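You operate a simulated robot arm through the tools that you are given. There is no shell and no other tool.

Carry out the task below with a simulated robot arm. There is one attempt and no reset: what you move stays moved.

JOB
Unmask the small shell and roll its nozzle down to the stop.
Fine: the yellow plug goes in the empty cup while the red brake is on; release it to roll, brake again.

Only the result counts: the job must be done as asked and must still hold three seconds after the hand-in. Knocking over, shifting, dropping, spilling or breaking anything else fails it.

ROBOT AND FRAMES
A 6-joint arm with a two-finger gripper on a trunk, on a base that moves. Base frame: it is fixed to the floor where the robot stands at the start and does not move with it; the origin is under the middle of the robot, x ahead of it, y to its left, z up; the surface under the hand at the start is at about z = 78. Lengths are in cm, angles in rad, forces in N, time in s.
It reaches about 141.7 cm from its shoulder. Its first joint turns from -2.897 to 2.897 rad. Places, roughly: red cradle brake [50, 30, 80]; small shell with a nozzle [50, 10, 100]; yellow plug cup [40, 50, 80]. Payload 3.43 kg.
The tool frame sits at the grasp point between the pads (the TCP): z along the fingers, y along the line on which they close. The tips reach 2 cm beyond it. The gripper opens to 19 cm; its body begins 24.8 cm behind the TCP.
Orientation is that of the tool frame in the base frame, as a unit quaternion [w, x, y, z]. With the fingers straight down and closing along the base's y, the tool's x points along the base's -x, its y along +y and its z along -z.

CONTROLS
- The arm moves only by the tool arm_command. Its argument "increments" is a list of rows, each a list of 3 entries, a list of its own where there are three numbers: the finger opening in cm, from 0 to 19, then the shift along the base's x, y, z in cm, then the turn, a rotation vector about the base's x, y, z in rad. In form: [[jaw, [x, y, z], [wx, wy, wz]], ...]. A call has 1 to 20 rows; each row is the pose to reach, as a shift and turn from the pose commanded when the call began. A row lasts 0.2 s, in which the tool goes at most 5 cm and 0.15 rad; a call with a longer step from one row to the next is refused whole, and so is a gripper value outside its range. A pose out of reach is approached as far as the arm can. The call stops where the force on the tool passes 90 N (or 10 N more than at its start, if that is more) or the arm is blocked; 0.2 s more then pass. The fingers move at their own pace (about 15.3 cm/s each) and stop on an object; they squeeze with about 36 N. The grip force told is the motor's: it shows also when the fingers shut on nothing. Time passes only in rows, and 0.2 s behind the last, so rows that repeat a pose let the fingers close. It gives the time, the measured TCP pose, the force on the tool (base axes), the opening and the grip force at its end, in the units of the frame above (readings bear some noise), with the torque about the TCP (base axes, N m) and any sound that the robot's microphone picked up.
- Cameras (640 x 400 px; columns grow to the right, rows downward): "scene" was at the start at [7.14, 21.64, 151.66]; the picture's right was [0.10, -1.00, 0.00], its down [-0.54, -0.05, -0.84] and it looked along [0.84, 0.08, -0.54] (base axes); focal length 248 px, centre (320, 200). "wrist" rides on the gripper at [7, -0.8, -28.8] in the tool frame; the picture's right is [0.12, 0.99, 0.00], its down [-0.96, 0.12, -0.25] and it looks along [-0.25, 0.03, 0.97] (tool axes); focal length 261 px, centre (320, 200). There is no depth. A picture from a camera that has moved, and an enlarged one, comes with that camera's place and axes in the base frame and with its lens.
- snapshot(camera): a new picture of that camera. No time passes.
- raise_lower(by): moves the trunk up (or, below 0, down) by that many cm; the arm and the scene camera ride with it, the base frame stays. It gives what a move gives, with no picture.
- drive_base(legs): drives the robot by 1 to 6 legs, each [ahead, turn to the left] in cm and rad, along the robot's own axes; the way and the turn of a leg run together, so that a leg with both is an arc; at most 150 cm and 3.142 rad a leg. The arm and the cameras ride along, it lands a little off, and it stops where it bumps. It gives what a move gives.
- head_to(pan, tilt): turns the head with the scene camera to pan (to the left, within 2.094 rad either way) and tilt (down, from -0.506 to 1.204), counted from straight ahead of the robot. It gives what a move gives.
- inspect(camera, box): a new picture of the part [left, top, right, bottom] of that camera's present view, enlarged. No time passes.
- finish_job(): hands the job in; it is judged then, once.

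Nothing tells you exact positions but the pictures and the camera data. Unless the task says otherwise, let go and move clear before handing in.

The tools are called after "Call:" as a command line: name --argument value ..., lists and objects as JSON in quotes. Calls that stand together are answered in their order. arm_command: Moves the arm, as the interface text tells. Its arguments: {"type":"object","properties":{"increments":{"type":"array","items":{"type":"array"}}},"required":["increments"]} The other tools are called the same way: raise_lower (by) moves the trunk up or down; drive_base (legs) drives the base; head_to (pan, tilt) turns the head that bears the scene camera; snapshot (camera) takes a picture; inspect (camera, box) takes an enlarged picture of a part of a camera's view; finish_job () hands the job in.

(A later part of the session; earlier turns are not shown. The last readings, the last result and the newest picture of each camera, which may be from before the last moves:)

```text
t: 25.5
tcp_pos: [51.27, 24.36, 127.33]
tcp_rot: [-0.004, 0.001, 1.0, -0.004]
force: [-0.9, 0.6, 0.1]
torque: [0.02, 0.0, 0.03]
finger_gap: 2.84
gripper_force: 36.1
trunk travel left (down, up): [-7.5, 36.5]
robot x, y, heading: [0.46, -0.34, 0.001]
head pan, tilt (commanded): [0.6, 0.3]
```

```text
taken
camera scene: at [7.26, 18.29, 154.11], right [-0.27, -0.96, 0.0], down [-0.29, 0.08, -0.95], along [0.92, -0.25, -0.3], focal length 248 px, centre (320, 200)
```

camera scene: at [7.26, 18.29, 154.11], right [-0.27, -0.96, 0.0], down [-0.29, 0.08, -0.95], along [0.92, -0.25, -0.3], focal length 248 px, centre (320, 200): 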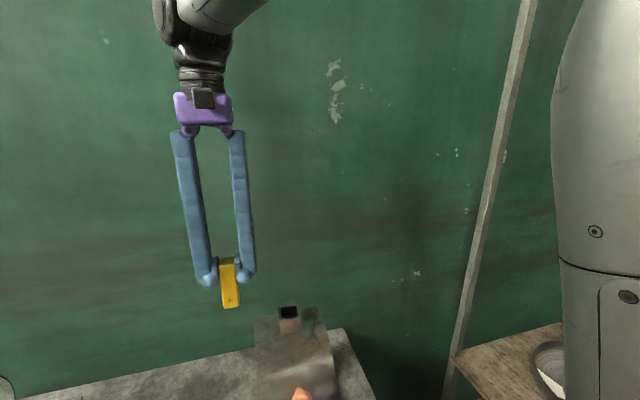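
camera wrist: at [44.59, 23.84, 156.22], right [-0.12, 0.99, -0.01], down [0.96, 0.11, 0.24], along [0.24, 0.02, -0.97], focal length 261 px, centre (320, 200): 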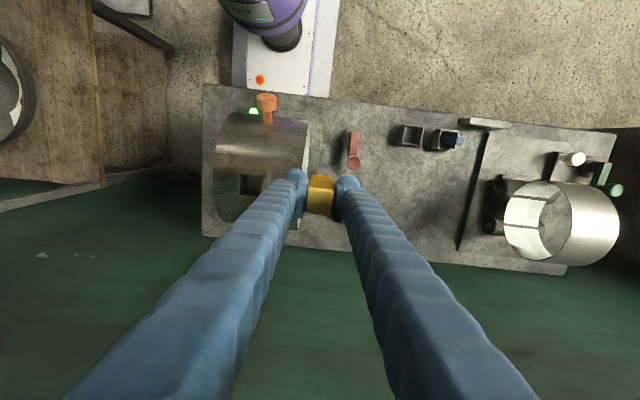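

The head can't pan left because its right side meets the upper arm, which also explains why the arm stalled when swinging left. Backing the base away and turning it a little left would solve that, so I'll look behind the robot first.

Call:
head_to --pan -1.6 --tilt 0.7

Call:
snapshot --camera "scene"

Call:
head_to --pan -2.09 --tilt 0.7

Call:
snapshot --camera "scene"

```text
t: 27.6
tcp_pos: [51.37, 24.3, 127.26]
tcp_rot: [-0.005, 0.002, 1.0, -0.004]
force: [-0.3, -0.4, -0.7]
torque: [-0.05, 0.0, -0.02]
finger_gap: 2.86
gripper_force: 36.3
trunk travel left (down, up): [-7.5, 36.5]
robot x, y, heading: [0.16, -0.0, -0.001]
head pan, tilt (commanded): [-1.6, 0.7]
```

```text
taken
camera scene: at [-0.05, 12.3, 150.85], right [-0.98, -0.2, 0.0], down [-0.12, 0.6, -0.79], along [0.16, -0.77, -0.61], focal length 248 px, centre (320, 200)
```

scene: 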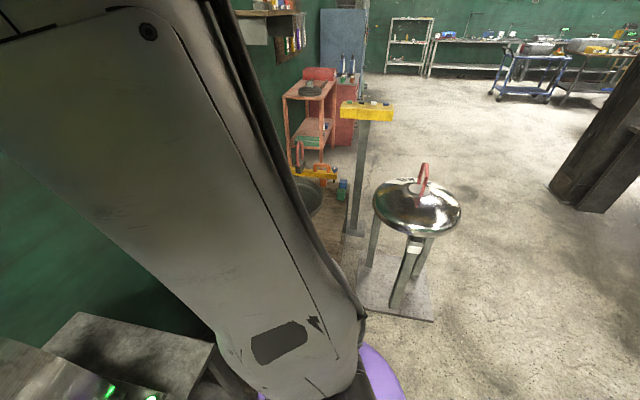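

```text
t: 28.5
tcp_pos: [51.28, 24.4, 127.37]
tcp_rot: [-0.004, 0.0, 1.0, -0.004]
force: [0.3, 0.7, -1.6]
torque: [0.01, 0.0, 0.01]
finger_gap: 2.83
gripper_force: 35.8
trunk travel left (down, up): [-7.5, 36.5]
robot x, y, heading: [-0.13, -0.13, 0.002]
head pan, tilt (commanded): [-2.089, 0.7]
```

```text
taken
camera scene: at [-0.06, 12.28, 150.87], right [-0.98, -0.2, 0.0], down [-0.12, 0.6, -0.79], along [0.16, -0.78, -0.61], focal length 248 px, centre (320, 200)
```

scene: 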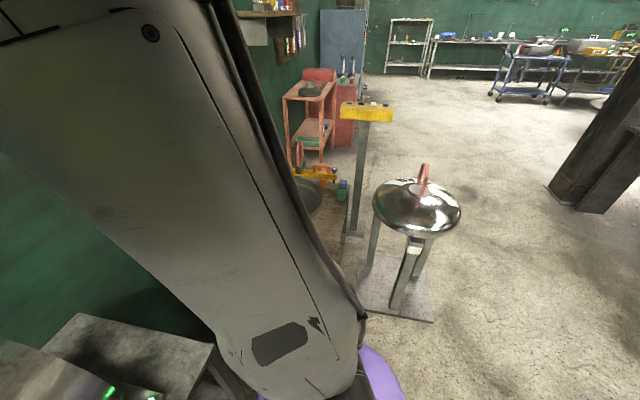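

The floor to the right and rear looks open, with a pot stand far off near (−30, −91). I'll tilt the head down to see the floor closer behind the base.

Call:
head_to --pan -1.37 --tilt 1.2

Call:
snapshot --camera "scene"

```text
t: 29.6
tcp_pos: [51.3, 24.46, 127.33]
tcp_rot: [-0.004, 0.001, 1.0, -0.004]
force: [-0.4, 0.2, -0.4]
torque: [0.02, 0.05, 0.0]
finger_gap: 2.86
gripper_force: 36.2
trunk travel left (down, up): [-7.5, 36.5]
robot x, y, heading: [0.05, -0.09, -0.003]
head pan, tilt (commanded): [-1.37, 1.201]
```

```text
taken
camera scene: at [-0.62, 15.24, 146.95], right [-0.98, -0.2, 0.0], down [-0.19, 0.91, -0.37], along [0.07, -0.36, -0.93], focal length 248 px, centre (320, 200)
```

scene: 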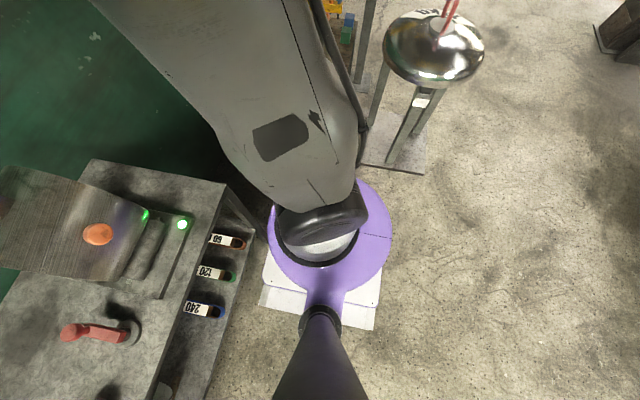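

The floor behind the base is clear for well over a metre. I'll back up 30 cm and then turn left 0.4 rad, with the plug carried high above everything.

Call:
drive_base --legs '[[-30, 0], [0, 0.4]]'

Call:
snapshot --camera "wrist"

Call:
snapshot --camera "scene"

```text
t: 33.9
tcp_pos: [7.19, 42.42, 127.31]
tcp_rot: [-0.004, -0.2, 0.98, -0.006]
force: [-0.3, 0.5, -0.3]
torque: [-0.02, 0.04, -0.02]
finger_gap: 2.88
gripper_force: 36.0
trunk travel left (down, up): [-7.5, 36.5]
robot x, y, heading: [-29.61, -2.06, 0.41]
head pan, tilt (commanded): [-1.37, 1.201]
```

```text
taken
camera wrist: at [1.23, 39.27, 156.21], right [-0.5, 0.87, -0.01], down [0.84, 0.49, 0.24], along [0.21, 0.11, -0.97], focal length 261 px, centre (320, 200)
```

wrist: 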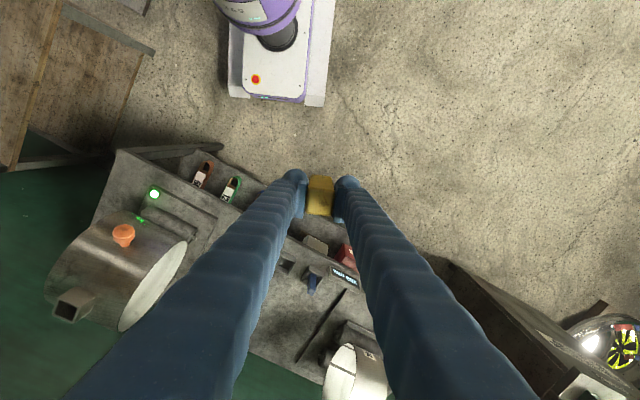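

```text
taken
camera scene: at [-36.29, 11.7, 146.92], right [-0.82, -0.57, 0.0], down [-0.53, 0.76, -0.36], along [0.21, -0.3, -0.93], focal length 248 px, centre (320, 200)
```

scene: 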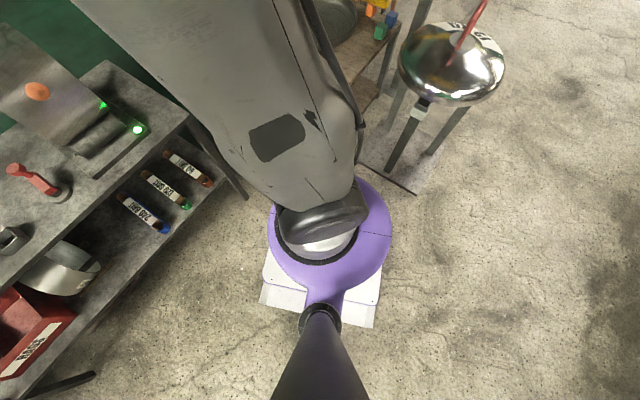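

The base is now at about (−30, −2) turned 0.41 rad, with plenty of room. I'll move the plug over the cup while squaring the jaws with the bench, staying high, and turn the head toward the bench.

Call:
arm_command --increments '[[1.0, [3, 0.5, 0], [0, 0, -0.05]], [1.0, [7, 1.2, 0], [0, 0, -0.1]], [1.0, [11.5, 2, 0], [0, 0, -0.15]], [1.0, [16, 2.8, 0], [0, 0, -0.2]], [1.0, [20.5, 3.7, 0], [0, 0, -0.25]], [1.0, [25, 4.6, 0], [0, 0, -0.3]], [1.0, [29, 5.4, -1], [0, 0, -0.35]], [1.0, [32, 6, -3], [0, 0, -0.4]], [1.0, [34.1, 6.3, -6], [0, 0, -0.4]], [1.0, [34.1, 6.3, -9], [0, 0, -0.4]], [1.0, [34.1, 6.3, -9], [0, 0, -0.4]]]'

Call:
head_to --pan -0.2 --tilt 0.7

Call:
snapshot --camera "wrist"

Call:
snapshot --camera "scene"

```text
t: 36.3
tcp_pos: [41.26, 48.53, 118.23]
tcp_rot: [-0.005, -0.001, 1.0, -0.004]
force: [0.1, 0.2, -0.1]
torque: [0.04, -0.03, 0.0]
finger_gap: 2.87
gripper_force: 35.9
trunk travel left (down, up): [-7.5, 36.5]
robot x, y, heading: [-29.59, -2.22, 0.405]
head pan, tilt (commanded): [-1.37, 1.201]
```

```text
t: 37.7
tcp_pos: [41.12, 48.54, 118.19]
tcp_rot: [-0.004, -0.001, 1.0, -0.004]
force: [-0.4, 0.0, 0.6]
torque: [0.0, -0.01, -0.01]
finger_gap: 2.84
gripper_force: 35.7
trunk travel left (down, up): [-7.5, 36.5]
robot x, y, heading: [-29.48, -1.95, 0.411]
head pan, tilt (commanded): [-0.201, 0.7]
```

```text
taken
camera wrist: at [34.48, 48.02, 147.2], right [-0.12, 0.99, -0.01], down [0.96, 0.12, 0.24], along [0.24, 0.02, -0.97], focal length 261 px, centre (320, 200)
```

wrist: 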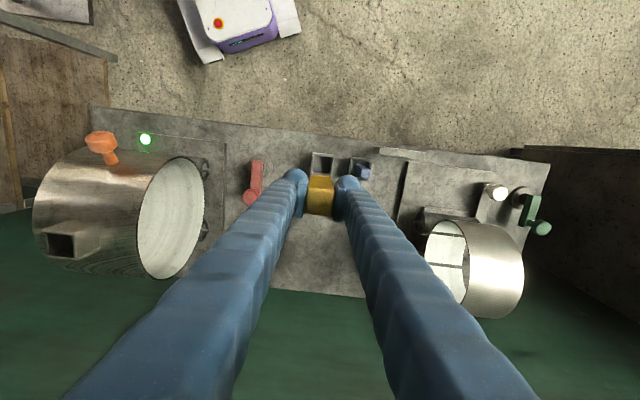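

```text
taken
camera scene: at [-31.13, 18.04, 150.5], right [0.2, -0.98, 0.0], down [-0.63, -0.13, -0.76], along [0.75, 0.16, -0.65], focal length 248 px, centre (320, 200)
```

scene: 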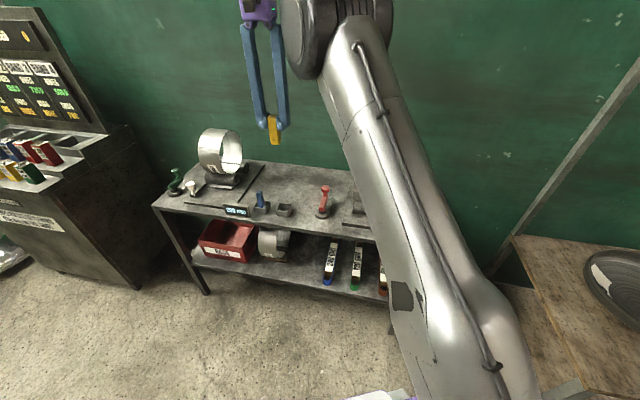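

The hand is above the cup at (41.2, 48.5, 118). I'll enlarge both views to align the plug with the cup's opening.

Call:
inspect --camera "wrist" --box '[260, 130, 400, 220]'

Call:
inspect --camera "scene" --box '[220, 100, 350, 230]'

```text
4.44 times, centred on (330, 175) of wrist
camera zoom: at [34.48, 48.02, 147.2], right [-0.12, 0.99, -0.01], down [0.96, 0.12, 0.24], along [0.24, 0.02, -0.97], focal length 1158 px, centre (276, 311)
```

zoom: 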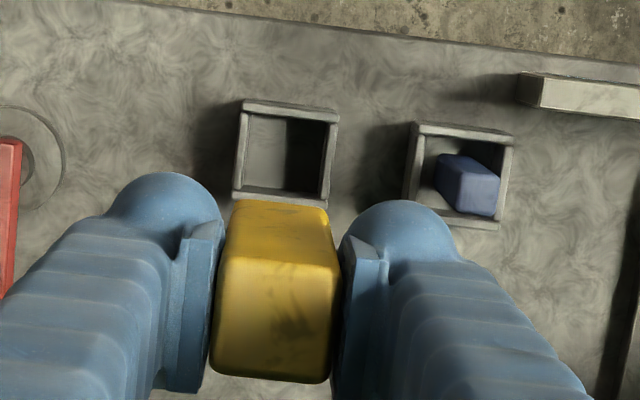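

```text
3.08 times, centred on (285, 165) of scene
camera zoom: at [-31.13, 18.04, 150.5], right [0.2, -0.98, 0.0], down [-0.63, -0.13, -0.76], along [0.75, 0.16, -0.65], focal length 761 px, centre (428, 308)
```

zoom: 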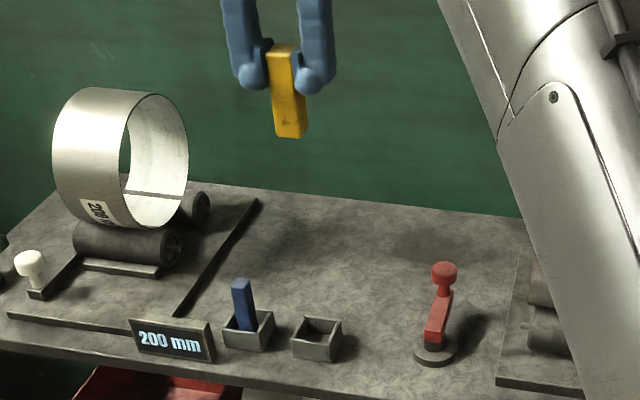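

The cup's opening (about 4.5 cm square) sits roughly +0.35 cm in x and +0.4 cm in y from the plug. I'll correct and descend until the plug's bottom is just above the rim.

Call:
arm_command --increments '[[1.0, [0.35, 0.4, -4], [0, 0, 0]], [1.0, [0.35, 0.4, -8.5], [0, 0, 0]], [1.0, [0.35, 0.4, -13], [0, 0, 0]], [1.0, [0.35, 0.4, -17.5], [0, 0, 0]], [1.0, [0.35, 0.4, -22], [0, 0, 0]], [1.0, [0.35, 0.4, -25], [0, 0, 0]], [1.0, [0.35, 0.4, -26.5], [0, 0, 0]], [1.0, [0.35, 0.4, -26.5], [0, 0, 0]]]'

Call:
inspect --camera "wrist" --box '[260, 130, 400, 220]'

Call:
inspect --camera "scene" --box '[230, 140, 340, 230]'

```text
t: 39.5
tcp_pos: [41.61, 48.91, 91.7]
tcp_rot: [-0.004, -0.001, 1.0, -0.004]
force: [-0.3, -0.8, 0.0]
torque: [0.0, 0.01, 0.03]
finger_gap: 2.86
gripper_force: 36.1
trunk travel left (down, up): [-7.5, 36.5]
robot x, y, heading: [-29.7, -2.17, 0.407]
head pan, tilt (commanded): [-0.201, 0.7]
```

```text
4.44 times, centred on (330, 175) of wrist
camera zoom: at [34.83, 48.41, 120.67], right [-0.12, 0.99, -0.01], down [0.96, 0.12, 0.24], along [0.24, 0.02, -0.97], focal length 1158 px, centre (276, 311)
```

zoom: 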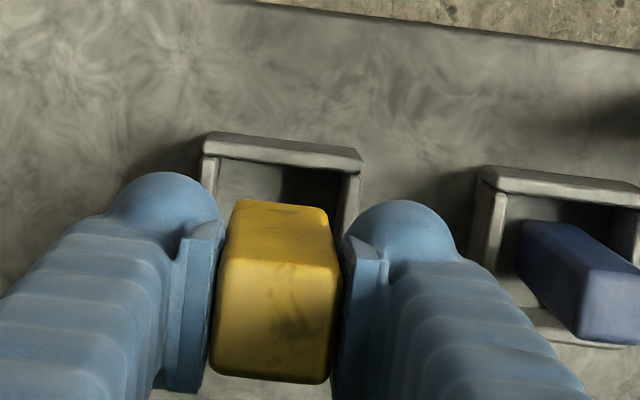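

```text
4.44 times, centred on (285, 185) of scene
camera zoom: at [-31.13, 18.05, 150.51], right [0.21, -0.98, 0.0], down [-0.63, -0.13, -0.76], along [0.75, 0.16, -0.64], focal length 1100 px, centre (476, 267)
```

zoom: 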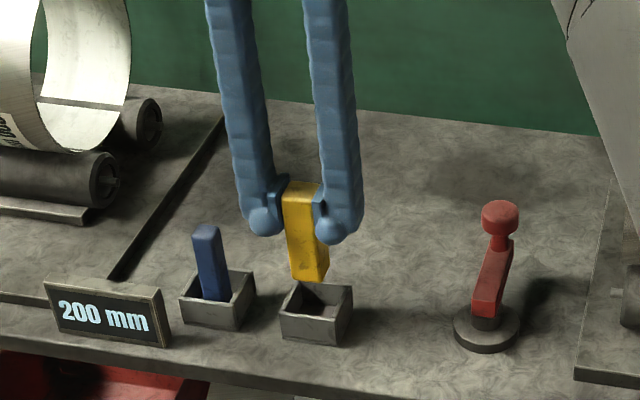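

The plug is centred over the cup with about 0.8 cm clearance all round. I'll lower it in slowly toward the floor of the cup.

Call:
arm_command --increments '[[1.0, [0, 0, -1.5], [0, 0, 0]], [1.0, [0, 0, -3], [0, 0, 0]], [1.0, [0, 0, -4.3], [0, 0, 0]], [1.0, [0, 0, -4.8], [0, 0, 0]], [1.0, [0, 0, -4.8], [0, 0, 0]]]'

Call:
inspect --camera "scene" --box '[230, 140, 340, 230]'

Call:
inspect --camera "wrist" --box '[260, 130, 400, 220]'

```text
t: 40.7
tcp_pos: [41.68, 49.12, 87.1]
tcp_rot: [-0.004, -0.001, 1.0, -0.004]
force: [-0.2, 0.3, -0.7]
torque: [0.0, 0.0, -0.03]
finger_gap: 2.84
gripper_force: 36.0
trunk travel left (down, up): [-7.5, 36.5]
robot x, y, heading: [-29.71, -2.16, 0.401]
head pan, tilt (commanded): [-0.201, 0.7]
```

```text
4.44 times, centred on (285, 185) of scene
camera zoom: at [-31.13, 18.05, 150.51], right [0.21, -0.98, 0.0], down [-0.63, -0.13, -0.76], along [0.75, 0.16, -0.64], focal length 1100 px, centre (476, 267)
```

zoom: 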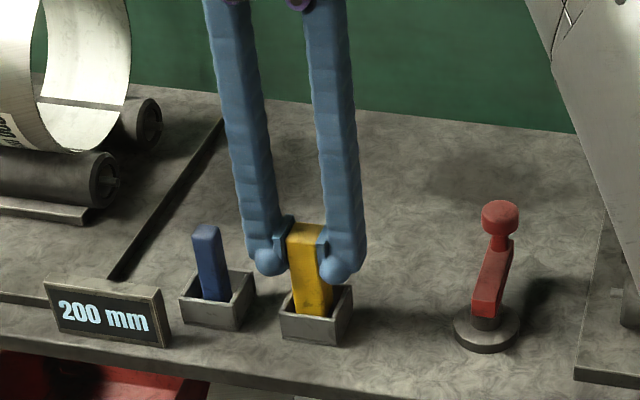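

```text
4.44 times, centred on (330, 175) of wrist
camera zoom: at [34.94, 48.54, 115.96], right [-0.12, 0.99, -0.01], down [0.96, 0.12, 0.24], along [0.24, 0.02, -0.97], focal length 1158 px, centre (276, 311)
```

zoom: 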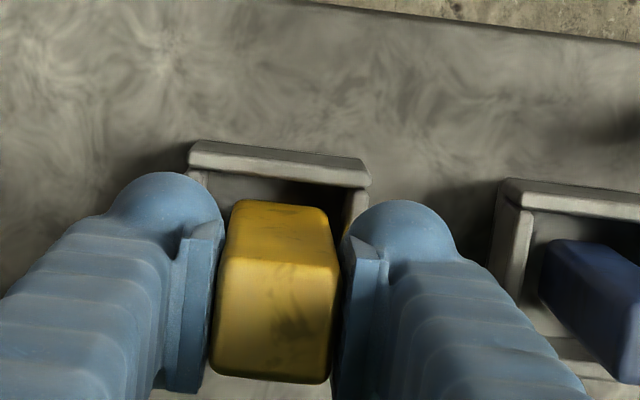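

The plug is inside the cup with no contact force yet. I'll go down a few more millimetres at a time until I feel the floor.

Call:
arm_command --increments '[[1.0, [0, 0, -0.3], [0, 0, 0]], [1.0, [0, 0, -0.6], [0, 0, 0]], [1.0, [0, 0, -0.6], [0, 0, 0]]]'

Call:
arm_command --increments '[[1.0, [0, 0, -0.2], [0, 0, 0]], [1.0, [0, 0, -0.4], [0, 0, 0]], [1.0, [0, 0, -0.4], [0, 0, 0]]]'

```text
t: 41.5
tcp_pos: [41.58, 49.07, 86.29]
tcp_rot: [-0.004, 0.0, 1.0, -0.004]
force: [0.4, 0.9, -0.3]
torque: [-0.02, 0.01, -0.01]
finger_gap: 2.84
gripper_force: 35.8
trunk travel left (down, up): [-7.5, 36.5]
robot x, y, heading: [-29.49, -2.15, 0.408]
head pan, tilt (commanded): [-0.201, 0.7]
```

```text
t: 42.3
tcp_pos: [41.69, 49.17, 85.98]
tcp_rot: [-0.004, -0.001, 1.0, -0.004]
force: [0.8, 0.1, -0.9]
torque: [0.02, -0.01, 0.02]
finger_gap: 2.87
gripper_force: 35.7
trunk travel left (down, up): [-7.5, 36.5]
robot x, y, heading: [-29.64, -1.84, 0.407]
head pan, tilt (commanded): [-0.201, 0.7]
```

Still no contact at z = 86. A bit further down.

Call:
arm_command --increments '[[1.0, [0, 0, -0.2], [0, 0, 0]], [1.0, [0, 0, -0.4], [0, 0, 0]], [1.0, [0, 0, -0.4], [0, 0, 0]]]'

Call:
inspect --camera "scene" --box '[250, 170, 320, 230]'

```text
t: 43.1
tcp_pos: [41.65, 49.03, 85.78]
tcp_rot: [-0.003, -0.001, 1.0, -0.003]
force: [-2.1, -1.0, 14.8]
torque: [0.03, 0.0, -0.02]
finger_gap: 2.84
gripper_force: 36.0
trunk travel left (down, up): [-7.5, 36.5]
robot x, y, heading: [-29.49, -1.93, 0.408]
head pan, tilt (commanded): [-0.201, 0.7]
```

```text
6.67 times, centred on (285, 200) of scene
camera zoom: at [-31.26, 17.97, 150.53], right [0.21, -0.98, 0.0], down [-0.63, -0.13, -0.76], along [0.75, 0.16, -0.64], focal length 1650 px, centre (553, 200)
```

zoom: 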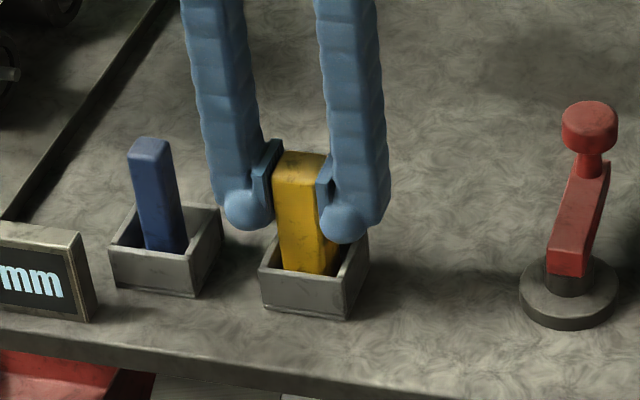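

The plug rests on the cup's floor (15 N contact). I'll back off a hair and open the jaws gently.

Call:
arm_command --increments '[[1.0, [0, 0, 0.15], [0, 0, 0]], [3.2, [0, 0, 0.15], [0, 0, 0]], [4.0, [0, 0, 0.15], [0, 0, 0]], [5.0, [0, 0, 0.15], [0, 0, 0]], [5.0, [0, 0, 0.15], [0, 0, 0]]]'

Call:
inspect --camera "scene" --box '[250, 170, 320, 230]'

Call:
inspect --camera "wrist" --box '[260, 130, 400, 220]'

```text
t: 44.3
tcp_pos: [41.64, 49.05, 85.71]
tcp_rot: [-0.004, -0.001, 1.0, -0.005]
force: [-0.1, -0.5, 0.1]
torque: [-0.05, 0.01, -0.01]
finger_gap: 4.98
gripper_force: 0.1
trunk travel left (down, up): [-7.5, 36.5]
robot x, y, heading: [-29.43, -2.26, 0.412]
head pan, tilt (commanded): [-0.201, 0.7]
```

```text
6.67 times, centred on (285, 200) of scene
camera zoom: at [-31.13, 18.04, 150.51], right [0.21, -0.98, 0.0], down [-0.63, -0.13, -0.76], along [0.75, 0.16, -0.64], focal length 1650 px, centre (553, 200)
```

zoom: 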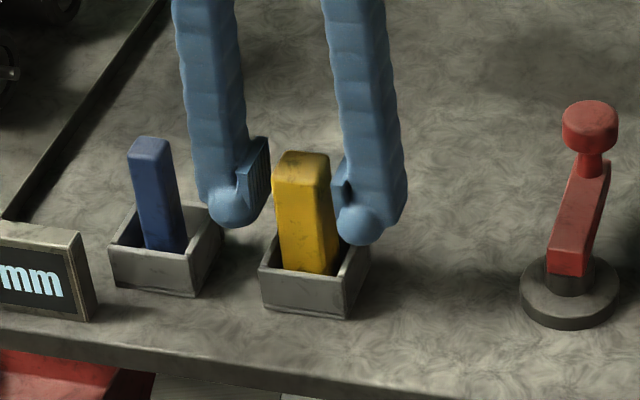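

```text
4.44 times, centred on (330, 175) of wrist
camera zoom: at [34.92, 48.56, 114.66], right [-0.12, 0.99, -0.01], down [0.96, 0.12, 0.24], along [0.24, 0.02, -0.97], focal length 1158 px, centre (276, 311)
```

zoom: 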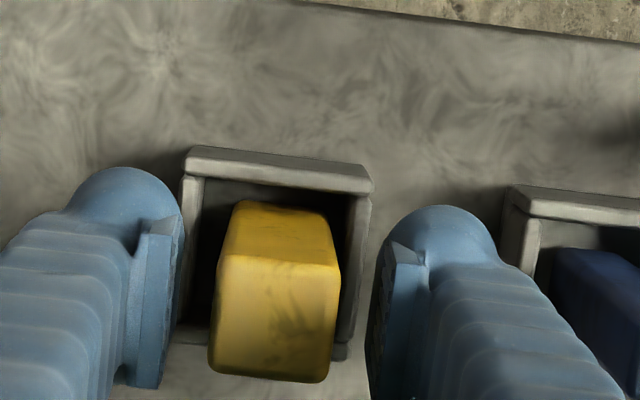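

The plug stands freely in the cup. I'll rise straight up and clear, then study the lever from above.

Call:
arm_command --increments '[[5.0, [0, 0, 1.5], [0, 0, 0]], [5.0, [0, 0, 4], [0, 0, 0]], [5.0, [0, 0, 8], [0, 0, 0]], [5.0, [0, 0, 12.5], [0, 0, 0]], [4.0, [0, 0, 17], [0, 0, 0]], [3.0, [0.5, -4, 19], [0, 0, 0]], [2.0, [1, -8, 20], [0, 0, 0]], [1.0, [1, -12, 20], [0, 0, 0]], [0.0, [1, -14, 20], [0, 0, 0]], [0.0, [1, -14, 20], [0, 0, 0]]]'

Call:
snapshot --camera "wrist"

Call:
snapshot --camera "scene"

```text
t: 46.5
tcp_pos: [42.67, 35.26, 105.84]
tcp_rot: [-0.005, -0.001, 1.0, -0.005]
force: [0.3, -0.2, -0.5]
torque: [0.05, 0.02, -0.02]
finger_gap: 0.01
gripper_force: 33.9
trunk travel left (down, up): [-7.5, 36.5]
robot x, y, heading: [-29.52, -2.25, 0.407]
head pan, tilt (commanded): [-0.201, 0.7]
```

```text
taken
camera wrist: at [35.99, 34.6, 134.79], right [-0.12, 0.99, -0.01], down [0.96, 0.12, 0.24], along [0.24, 0.02, -0.97], focal length 261 px, centre (320, 200)
```

wrist: 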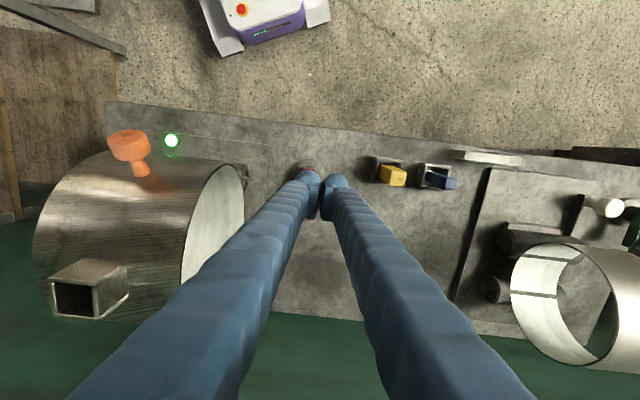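

```text
taken
camera scene: at [-31.13, 18.02, 150.51], right [0.21, -0.98, 0.0], down [-0.63, -0.13, -0.76], along [0.75, 0.16, -0.64], focal length 248 px, centre (320, 200)
```

scene: 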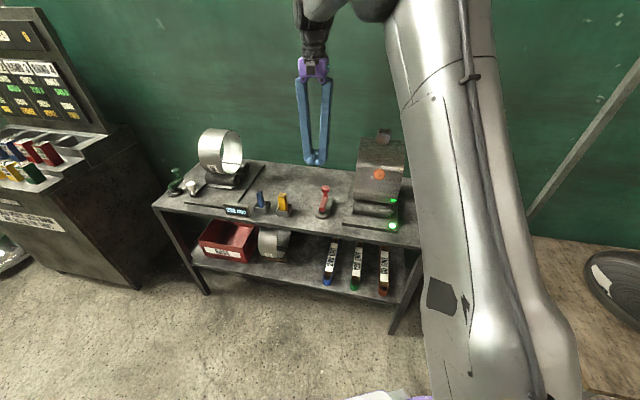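

The plug is parked in the cup beside the blue one. Next I'll position the open jaws above the red lever's knob (near 50.2, 32.8) and look at it from above.

Call:
arm_command --increments '[[4, [3, -1, 0], [0, 0, 0]], [7, [6, -2, 0], [0, 0, 0]], [8, [7.5, -2.4, -1], [0, 0, 0]], [8, [7.5, -2.4, -1], [0, 0, 0]]]'

Call:
inspect --camera "wrist" --box '[240, 120, 400, 220]'

Call:
inspect --camera "scene" --box '[290, 130, 400, 240]'

```text
t: 47.5
tcp_pos: [50.13, 32.83, 104.71]
tcp_rot: [-0.005, -0.001, 1.0, -0.004]
force: [0.2, 0.2, 0.0]
torque: [0.03, 0.01, 0.02]
finger_gap: 8.02
gripper_force: 0.0
trunk travel left (down, up): [-7.5, 36.5]
robot x, y, heading: [-29.49, -1.85, 0.405]
head pan, tilt (commanded): [-0.201, 0.7]
```

```text
4.00 times, centred on (320, 170) of wrist
camera zoom: at [43.41, 32.24, 133.69], right [-0.12, 0.99, -0.01], down [0.96, 0.12, 0.24], along [0.24, 0.02, -0.97], focal length 1043 px, centre (320, 320)
```

zoom: 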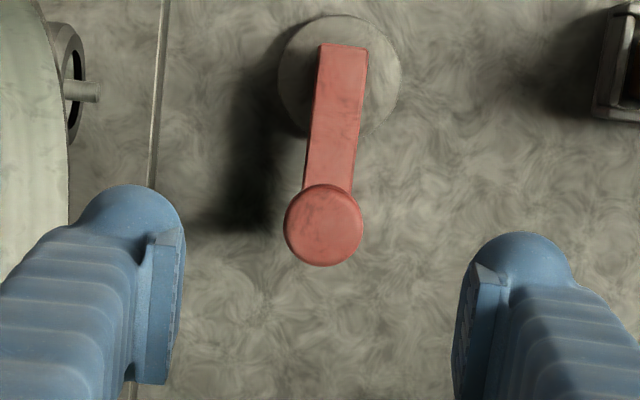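

```text
3.64 times, centred on (345, 185) of scene
camera zoom: at [-31.13, 18.04, 150.51], right [0.21, -0.98, 0.0], down [-0.63, -0.13, -0.76], along [0.75, 0.16, -0.64], focal length 900 px, centre (229, 254)
```

zoom: 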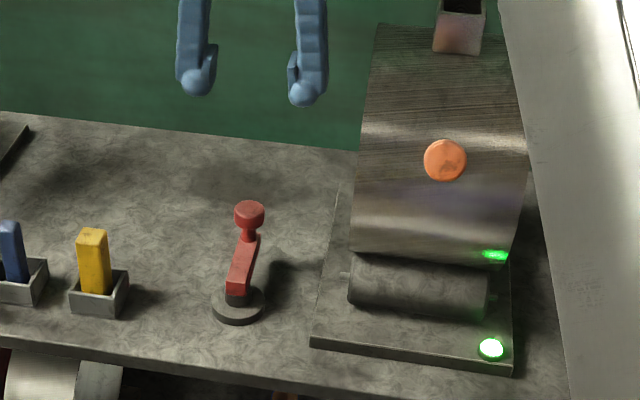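

The knob (3.5 cm wide, top near z = 88.3) is at about (50.25, 33.0), with the hub at (43.9, 33.1), so the arm is about 6.4 cm long. I'll straddle the knob loosely at z ≈ 87.2.

Call:
arm_command --increments '[[8, [0.1, 0.15, -4], [0, 0, 0]], [8, [0.1, 0.15, -8.5], [0, 0, 0]], [7, [0.1, 0.15, -12.5], [0, 0, 0]], [7, [0.1, 0.15, -15.5], [0, 0, 0]], [6, [0.1, 0.15, -17.4], [0, 0, 0]], [5, [0.1, 0.15, -17.4], [0, 0, 0]], [5, [0.1, 0.15, -17.4], [0, 0, 0]]]'

Call:
inspect --camera "wrist" --box '[240, 120, 400, 220]'

Call:
inspect --camera "scene" --box '[290, 160, 360, 230]'

```text
t: 49.1
tcp_pos: [50.26, 32.98, 87.45]
tcp_rot: [-0.006, -0.001, 1.0, -0.004]
force: [0.5, -0.4, -0.4]
torque: [-0.02, -0.01, -0.01]
finger_gap: 5.01
gripper_force: 0.1
trunk travel left (down, up): [-7.5, 36.5]
robot x, y, heading: [-29.65, -1.92, 0.403]
head pan, tilt (commanded): [-0.201, 0.7]
```

```text
4.00 times, centred on (320, 170) of wrist
camera zoom: at [43.56, 32.51, 116.28], right [-0.12, 0.99, -0.01], down [0.96, 0.12, 0.24], along [0.24, 0.02, -0.97], focal length 1043 px, centre (320, 320)
```

zoom: 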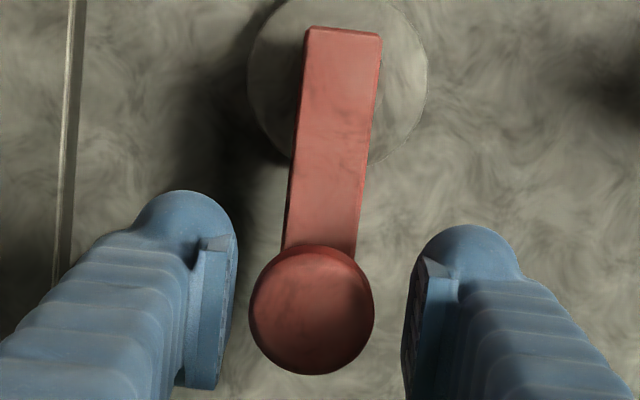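

```text
5.71 times, centred on (325, 195) of scene
camera zoom: at [-31.13, 18.04, 150.51], right [0.2, -0.98, 0.0], down [-0.63, -0.13, -0.76], along [0.75, 0.16, -0.64], focal length 1414 px, centre (291, 229)
```

zoom: 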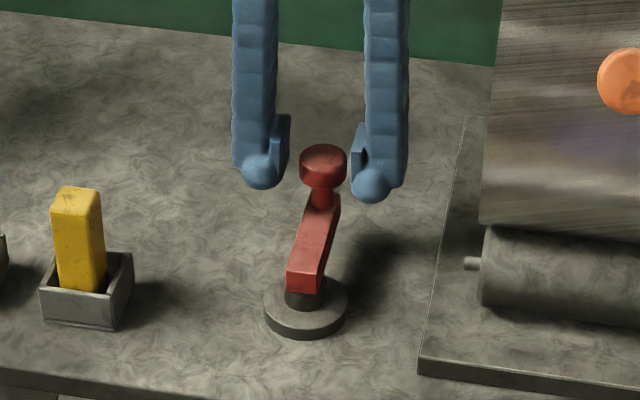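

The jaws straddle the knob with clearance. I'll close to a loose cage of 4 cm and nudge slightly toward +y to learn whether the lever turns that way.

Call:
arm_command --increments '[[4, [0, 0, 0], [0, 0, 0]], [4, [0, 0, 0], [0, 0, 0]], [4, [0, 0.4, 0], [0, 0, 0]], [4, [0, 0.8, 0], [0, 0, 0.05]], [4, [0, 0.8, 0], [0, 0, 0.05]]]'

Call:
inspect --camera "wrist" --box '[240, 120, 400, 220]'

```text
t: 50.3
tcp_pos: [50.12, 33.47, 87.4]
tcp_rot: [-0.006, -0.026, 1.0, -0.005]
force: [-4.0, -16.3, -1.9]
torque: [-0.1, 0.08, -0.18]
finger_gap: 4.89
gripper_force: 7.7
trunk travel left (down, up): [-7.5, 36.5]
robot x, y, heading: [-29.77, -2.51, 0.408]
head pan, tilt (commanded): [-0.201, 0.7]
```

```text
4.00 times, centred on (320, 170) of wrist
camera zoom: at [43.57, 32.7, 116.32], right [-0.17, 0.99, -0.01], down [0.96, 0.17, 0.24], along [0.23, 0.03, -0.97], focal length 1043 px, centre (320, 320)
```

zoom: 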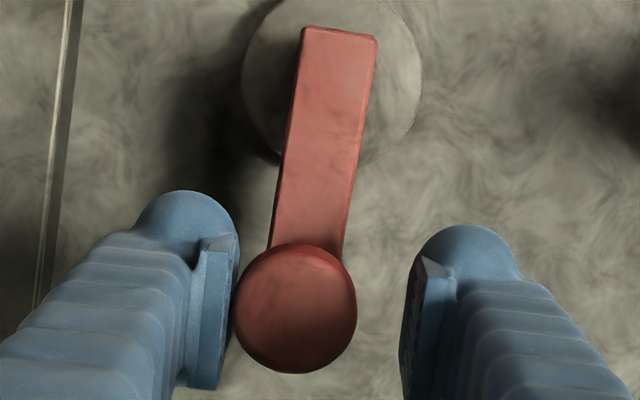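

Pushing toward +y meets 16 N without the lever moving, so that side seems to be its end. I'll go back and nudge toward −y instead.

Call:
arm_command --increments '[[5, [0, -0.4, 0], [0, 0, -0.05]], [5, [0, -0.8, 0], [0, 0, -0.05]], [5, [0, -1.2, 0], [0, 0, -0.05]], [5, [0, -1.6, 0], [0, 0, -0.07]], [5, [0, -1.9, 0], [0, 0, -0.1]], [5, [0, -1.9, 0], [0, 0, -0.1]]]'

Call:
inspect --camera "wrist" --box '[240, 120, 400, 220]'

```text
t: 51.7
tcp_pos: [50.32, 31.91, 87.34]
tcp_rot: [-0.004, 0.025, 1.0, -0.004]
force: [-0.1, 1.8, 0.6]
torque: [0.07, 0.0, -0.03]
finger_gap: 5.16
gripper_force: 1.2
trunk travel left (down, up): [-7.5, 36.5]
robot x, y, heading: [-29.89, -2.24, 0.407]
head pan, tilt (commanded): [-0.201, 0.7]
```

```text
4.00 times, centred on (320, 170) of wrist
camera zoom: at [43.5, 31.66, 116.27], right [-0.07, 1.0, -0.01], down [0.97, 0.07, 0.24], along [0.24, 0.01, -0.97], focal length 1043 px, centre (320, 320)
```

zoom: 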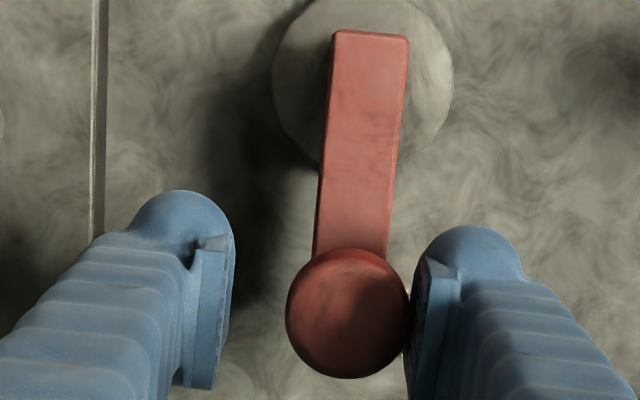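

The lever follows toward −y with under 2 N, so that is the release direction. I'll sweep the knob along its arc, turning the jaws with it and checking the forces.

Call:
arm_command --increments '[[5, [-0.2, -0.5, 0], [0, 0, -0.09]], [5, [-0.44, -1.0, 0], [0, 0, -0.17]], [5, [-0.75, -1.7, 0], [0, 0, -0.3]], [5, [-1.16, -2.4, 0], [0, 0, -0.42]], [5, [-1.16, -2.4, 0], [0, 0, -0.42]]]'

Call:
inspect --camera "wrist" --box '[240, 120, 400, 220]'

Call:
inspect --camera "scene" --box '[290, 120, 420, 240]'

```text
t: 52.9
tcp_pos: [48.88, 29.43, 87.38]
tcp_rot: [-0.005, 0.232, 0.973, -0.003]
force: [1.0, 2.1, -0.6]
torque: [0.04, -0.03, 0.01]
finger_gap: 5.12
gripper_force: 1.2
trunk travel left (down, up): [-7.5, 36.5]
robot x, y, heading: [-29.65, -1.99, 0.405]
head pan, tilt (commanded): [-0.201, 0.7]
```

```text
4.00 times, centred on (320, 170) of wrist
camera zoom: at [42.74, 31.99, 116.28], right [0.34, 0.94, -0.01], down [0.91, -0.33, 0.24], along [0.22, -0.09, -0.97], focal length 1043 px, centre (320, 320)
```

zoom: 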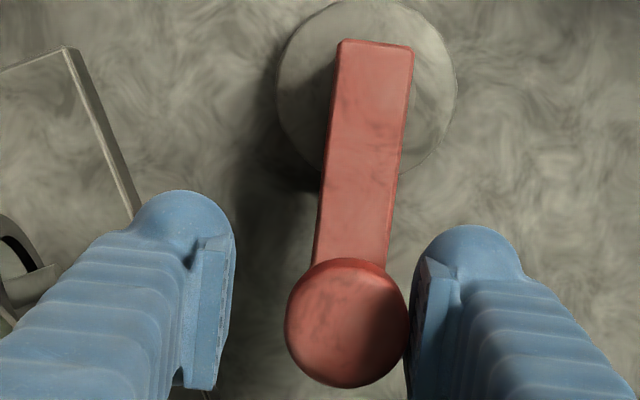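

```text
3.33 times, centred on (355, 180) of scene
camera zoom: at [-31.12, 18.04, 150.51], right [0.21, -0.98, 0.0], down [-0.63, -0.13, -0.76], along [0.75, 0.16, -0.65], focal length 825 px, centre (203, 267)
```

zoom: 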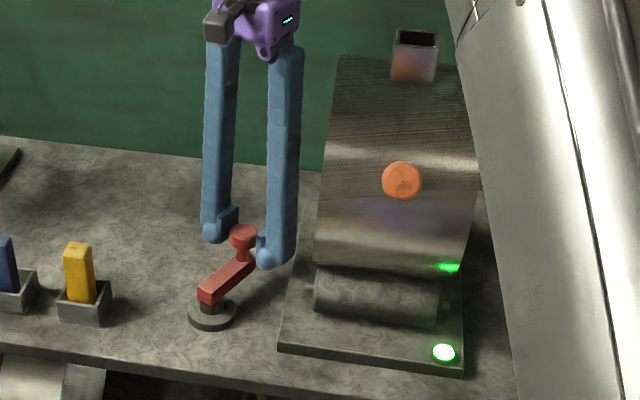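

The lever is turning freely and now points about 0.47 rad toward the shell; the lamp is still green. I'll continue in smaller sweeps, watching the force and lamp.

Call:
arm_command --increments '[[5, [-0.4, -0.55, 0], [0, 0, -0.11]], [5, [-0.8, -1.1, 0], [0, 0, -0.22]], [5, [-1.4, -1.55, 0], [0, 0, -0.35]], [5, [-2.1, -2.0, 0], [0, 0, -0.47]], [5, [-2.1, -2.0, 0], [0, 0, -0.47]]]'

Call:
inspect --camera "wrist" --box '[240, 120, 400, 220]'

Call:
inspect --camera "scene" --box '[290, 120, 420, 240]'

```text
t: 54.1
tcp_pos: [46.89, 27.33, 87.32]
tcp_rot: [-0.006, 0.452, 0.892, -0.004]
force: [2.6, 0.9, -0.1]
torque: [-0.01, -0.07, -0.01]
finger_gap: 5.17
gripper_force: 1.8
trunk travel left (down, up): [-7.5, 36.5]
robot x, y, heading: [-29.35, -2.3, 0.408]
head pan, tilt (commanded): [-0.201, 0.7]
```

```text
4.00 times, centred on (320, 170) of wrist
camera zoom: at [42.57, 32.51, 116.17], right [0.73, 0.68, -0.01], down [0.66, -0.71, 0.24], along [0.16, -0.18, -0.97], focal length 1043 px, centre (320, 320)
```

zoom: 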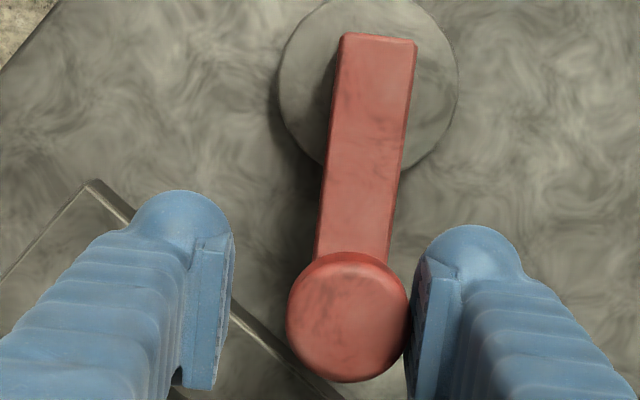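

```text
3.33 times, centred on (355, 180) of scene
camera zoom: at [-31.11, 18.04, 150.51], right [0.2, -0.98, 0.0], down [-0.63, -0.13, -0.76], along [0.75, 0.16, -0.65], focal length 825 px, centre (203, 267)
```

zoom: 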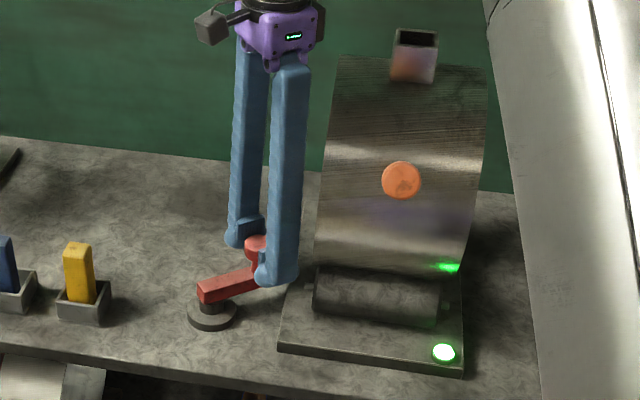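

The lever is near −0.94 rad with light force, and the lamp and shell are unchanged. I'll keep sweeping.

Call:
arm_command --increments '[[5, [-0.75, -0.28, 0], [0, 0, -0.13]], [5, [-1.5, -0.5, 0], [0, 0, -0.25]], [5, [-2.3, -0.62, 0], [0, 0, -0.38]], [5, [-3.1, -0.68, 0], [0, 0, -0.5]], [5, [-3.1, -0.68, 0], [0, 0, -0.5]]]'

Call:
inspect --camera "wrist" --box '[240, 120, 400, 220]'

Call:
inspect --camera "scene" --box '[290, 120, 420, 240]'

```text
t: 55.3
tcp_pos: [43.78, 26.77, 87.39]
tcp_rot: [-0.006, 0.659, 0.752, -0.001]
force: [3.4, -0.4, 0.2]
torque: [0.0, -0.06, -0.03]
finger_gap: 5.17
gripper_force: 1.4
trunk travel left (down, up): [-7.5, 36.5]
robot x, y, heading: [-29.34, -2.31, 0.405]
head pan, tilt (commanded): [-0.201, 0.7]
```

```text
4.00 times, centred on (320, 170) of wrist
camera zoom: at [42.46, 33.43, 116.3], right [0.97, 0.25, -0.01], down [0.24, -0.94, 0.24], along [0.05, -0.23, -0.97], focal length 1043 px, centre (320, 320)
```

zoom: 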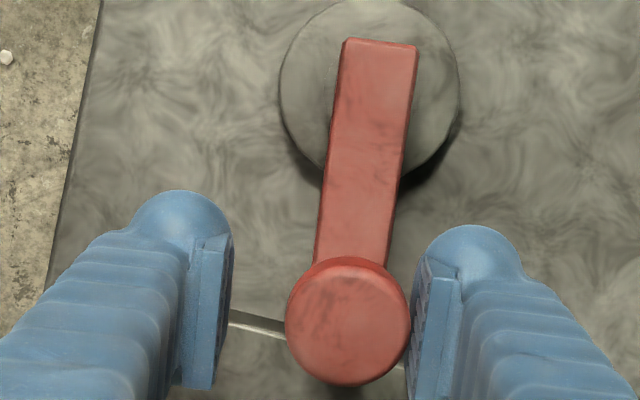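

```text
3.33 times, centred on (355, 180) of scene
camera zoom: at [-31.12, 18.03, 150.51], right [0.2, -0.98, 0.0], down [-0.63, -0.13, -0.76], along [0.75, 0.16, -0.64], focal length 825 px, centre (203, 267)
```

zoom: 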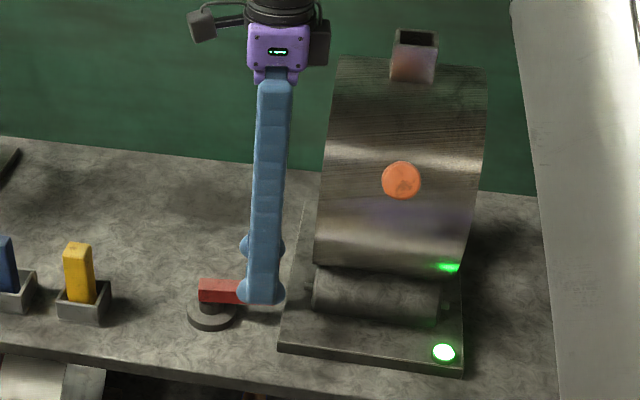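

The lever is at about −1.45 rad, still moving lightly, and the lamp is still green. I'll go on a little to find its end stop.

Call:
arm_command --increments '[[5, [-0.5, 0.02, 0], [0, 0, -0.08]], [5, [-1.0, 0.08, 0], [0, 0, -0.16]], [5, [-1.0, 0.08, 0], [0, 0, -0.16]]]'

Call:
inspect --camera "wrist" --box '[240, 120, 400, 220]'

Call:
inspect --camera "scene" --box '[290, 120, 420, 240]'

```text
t: 56.1
tcp_pos: [42.98, 26.82, 87.35]
tcp_rot: [-0.006, 0.717, 0.698, 0.0]
force: [9.7, 3.9, -0.9]
torque: [0.03, -0.04, 0.17]
finger_gap: 5.57
gripper_force: 4.5
trunk travel left (down, up): [-7.5, 36.5]
robot x, y, heading: [-29.45, -2.1, 0.406]
head pan, tilt (commanded): [-0.201, 0.7]
```

```text
4.00 times, centred on (320, 170) of wrist
camera zoom: at [42.6, 33.6, 116.28], right [1.0, 0.09, -0.01], down [0.09, -0.97, 0.24], along [0.01, -0.24, -0.97], focal length 1043 px, centre (320, 320)
```

zoom: 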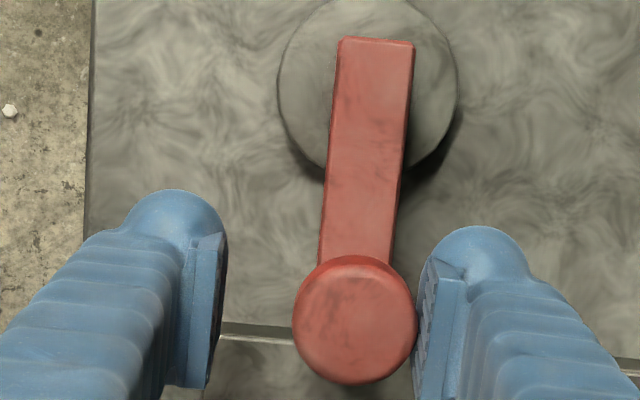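

```text
3.33 times, centred on (355, 180) of scene
camera zoom: at [-31.06, 18.07, 150.5], right [0.21, -0.98, 0.0], down [-0.63, -0.13, -0.76], along [0.75, 0.16, -0.65], focal length 825 px, centre (203, 267)
```

zoom: 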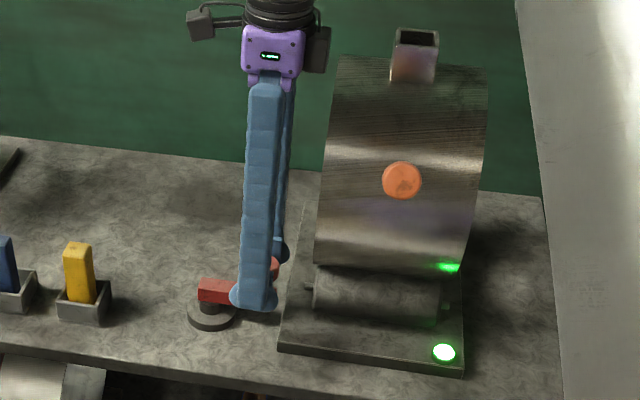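

The force rose to about 10 N, so the lever is at its end stop, a quarter turn from where it began, which should be "released". I'll back off, rise clear, and then look at the shell and lever.

Call:
arm_command --increments '[[6, [0.4, 0, 0], [0, 0, 0]], [6.5, [0.6, 0, 0], [0, 0, 0]], [6.5, [0.6, 0, 0], [0, 0, 0]], [6.5, [0.6, 0.3, 3], [0, 0, 0]], [6.5, [0.6, 1, 7], [0, 0, 0]], [6.5, [0.6, 2, 11.5], [0, 0, 0]], [6.5, [0.6, 3, 16], [0, 0, 0]], [6.5, [0.6, 4, 20], [0, 0, 0]], [6.5, [0.6, 4, 24], [0, 0, 0]], [6.5, [0.6, 4, 24], [0, 0, 0]]]'

Call:
snapshot --camera "scene"

Call:
snapshot --camera "wrist"

Call:
inspect --camera "scene" --box '[290, 120, 420, 240]'

```text
t: 58.3
tcp_pos: [43.4, 31.0, 111.53]
tcp_rot: [-0.006, 0.717, 0.697, -0.001]
force: [0.0, 0.2, -0.1]
torque: [-0.01, -0.03, 0.03]
finger_gap: 6.49
gripper_force: 0.1
trunk travel left (down, up): [-7.5, 36.5]
robot x, y, heading: [-29.85, -2.35, 0.406]
head pan, tilt (commanded): [-0.201, 0.7]
```

```text
taken
camera scene: at [-31.16, 18.03, 150.5], right [0.2, -0.98, 0.0], down [-0.63, -0.13, -0.76], along [0.75, 0.16, -0.64], focal length 248 px, centre (320, 200)
```

scene: 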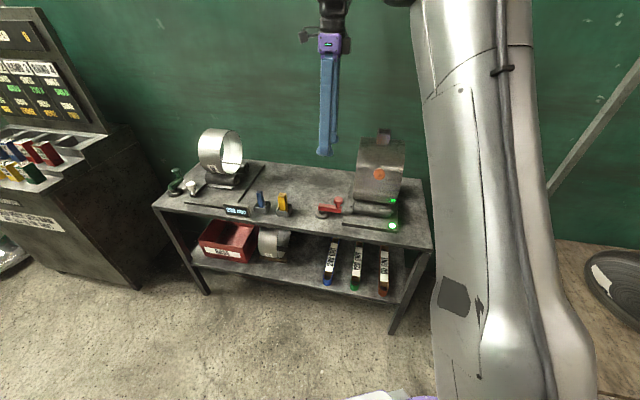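

```text
taken
camera wrist: at [43.14, 37.84, 140.43], right [1.0, 0.09, -0.01], down [0.09, -0.97, 0.24], along [0.01, -0.24, -0.97], focal length 261 px, centre (320, 200)
```

wrist: 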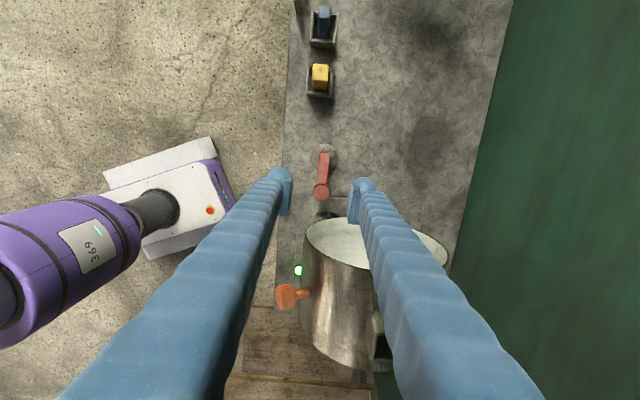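

```text
3.33 times, centred on (355, 180) of scene
camera zoom: at [-31.16, 18.03, 150.5], right [0.2, -0.98, 0.0], down [-0.63, -0.13, -0.76], along [0.75, 0.16, -0.64], focal length 825 px, centre (203, 267)
```

zoom: 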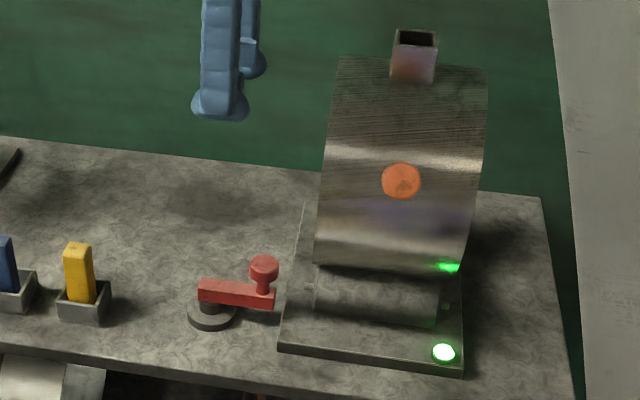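

The lever stays parked at its released end and the shell hasn't moved by itself. I'll now bring closed fingers above the orange nozzle, square to the bench, to view it and then press it down along its arc.

Call:
arm_command --increments '[[6, [0, 0, 3], [0, 0, 0.1]], [5, [0, -1, 6], [0, 0, 0.24]], [4, [-0.5, -3, 9], [0, 0, 0.38]], [3, [-1, -5, 10], [0, 0, 0.52]], [2, [-1.5, -7, 10], [0, 0, 0.66]], [1, [-2, -9, 10], [0, 0, 0.8]], [0, [-3, -11, 10], [0, 0, 0.94]], [0, [-4, -13, 10], [0, 0, 1.08]], [0, [-5, -15, 10], [0, 0, 1.22]], [0, [-5.5, -16.5, 10], [0, 0, 1.36]], [0, [-6, -18, 10], [0, 0, 1.5]], [0, [-6, -18, 10], [0, 0, 1.6]], [0, [-6, -18, 10], [0, 0, 1.6]]]'

Call:
snapshot --camera "wrist"

Call:
snapshot --camera "scene"

```text
t: 61.1
tcp_pos: [37.46, 12.78, 121.38]
tcp_rot: [-0.004, -0.002, 1.0, -0.003]
force: [0.5, -0.6, 1.0]
torque: [0.0, 0.01, 0.02]
finger_gap: 0.01
gripper_force: 34.3
trunk travel left (down, up): [-7.5, 36.5]
robot x, y, heading: [-29.28, -2.19, 0.405]
head pan, tilt (commanded): [-0.201, 0.7]
```

```text
taken
camera wrist: at [30.71, 12.26, 150.28], right [-0.12, 0.99, -0.01], down [0.96, 0.12, 0.24], along [0.24, 0.02, -0.97], focal length 261 px, centre (320, 200)
```

wrist: 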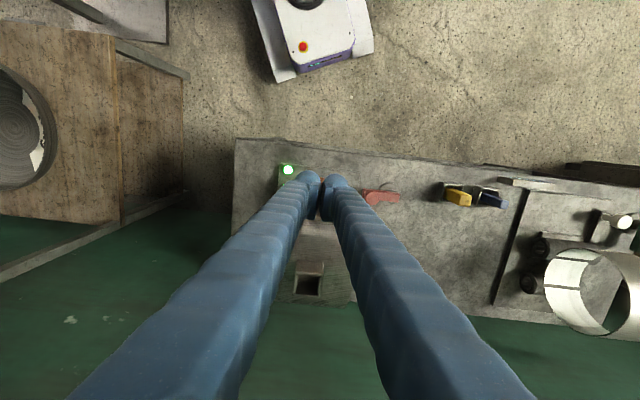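

```text
taken
camera scene: at [-31.17, 18.02, 150.51], right [0.21, -0.98, 0.0], down [-0.63, -0.13, -0.76], along [0.75, 0.16, -0.64], focal length 248 px, centre (320, 200)
```

scene: 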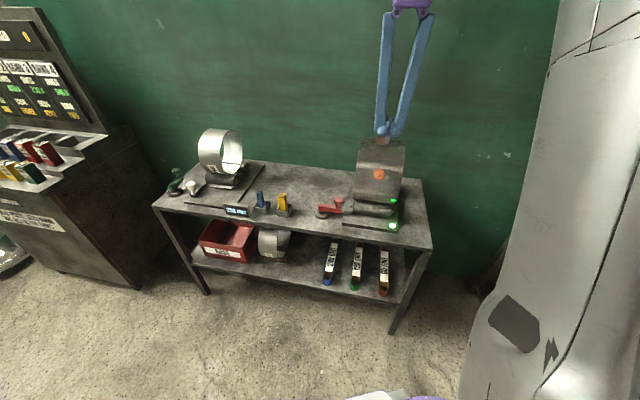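

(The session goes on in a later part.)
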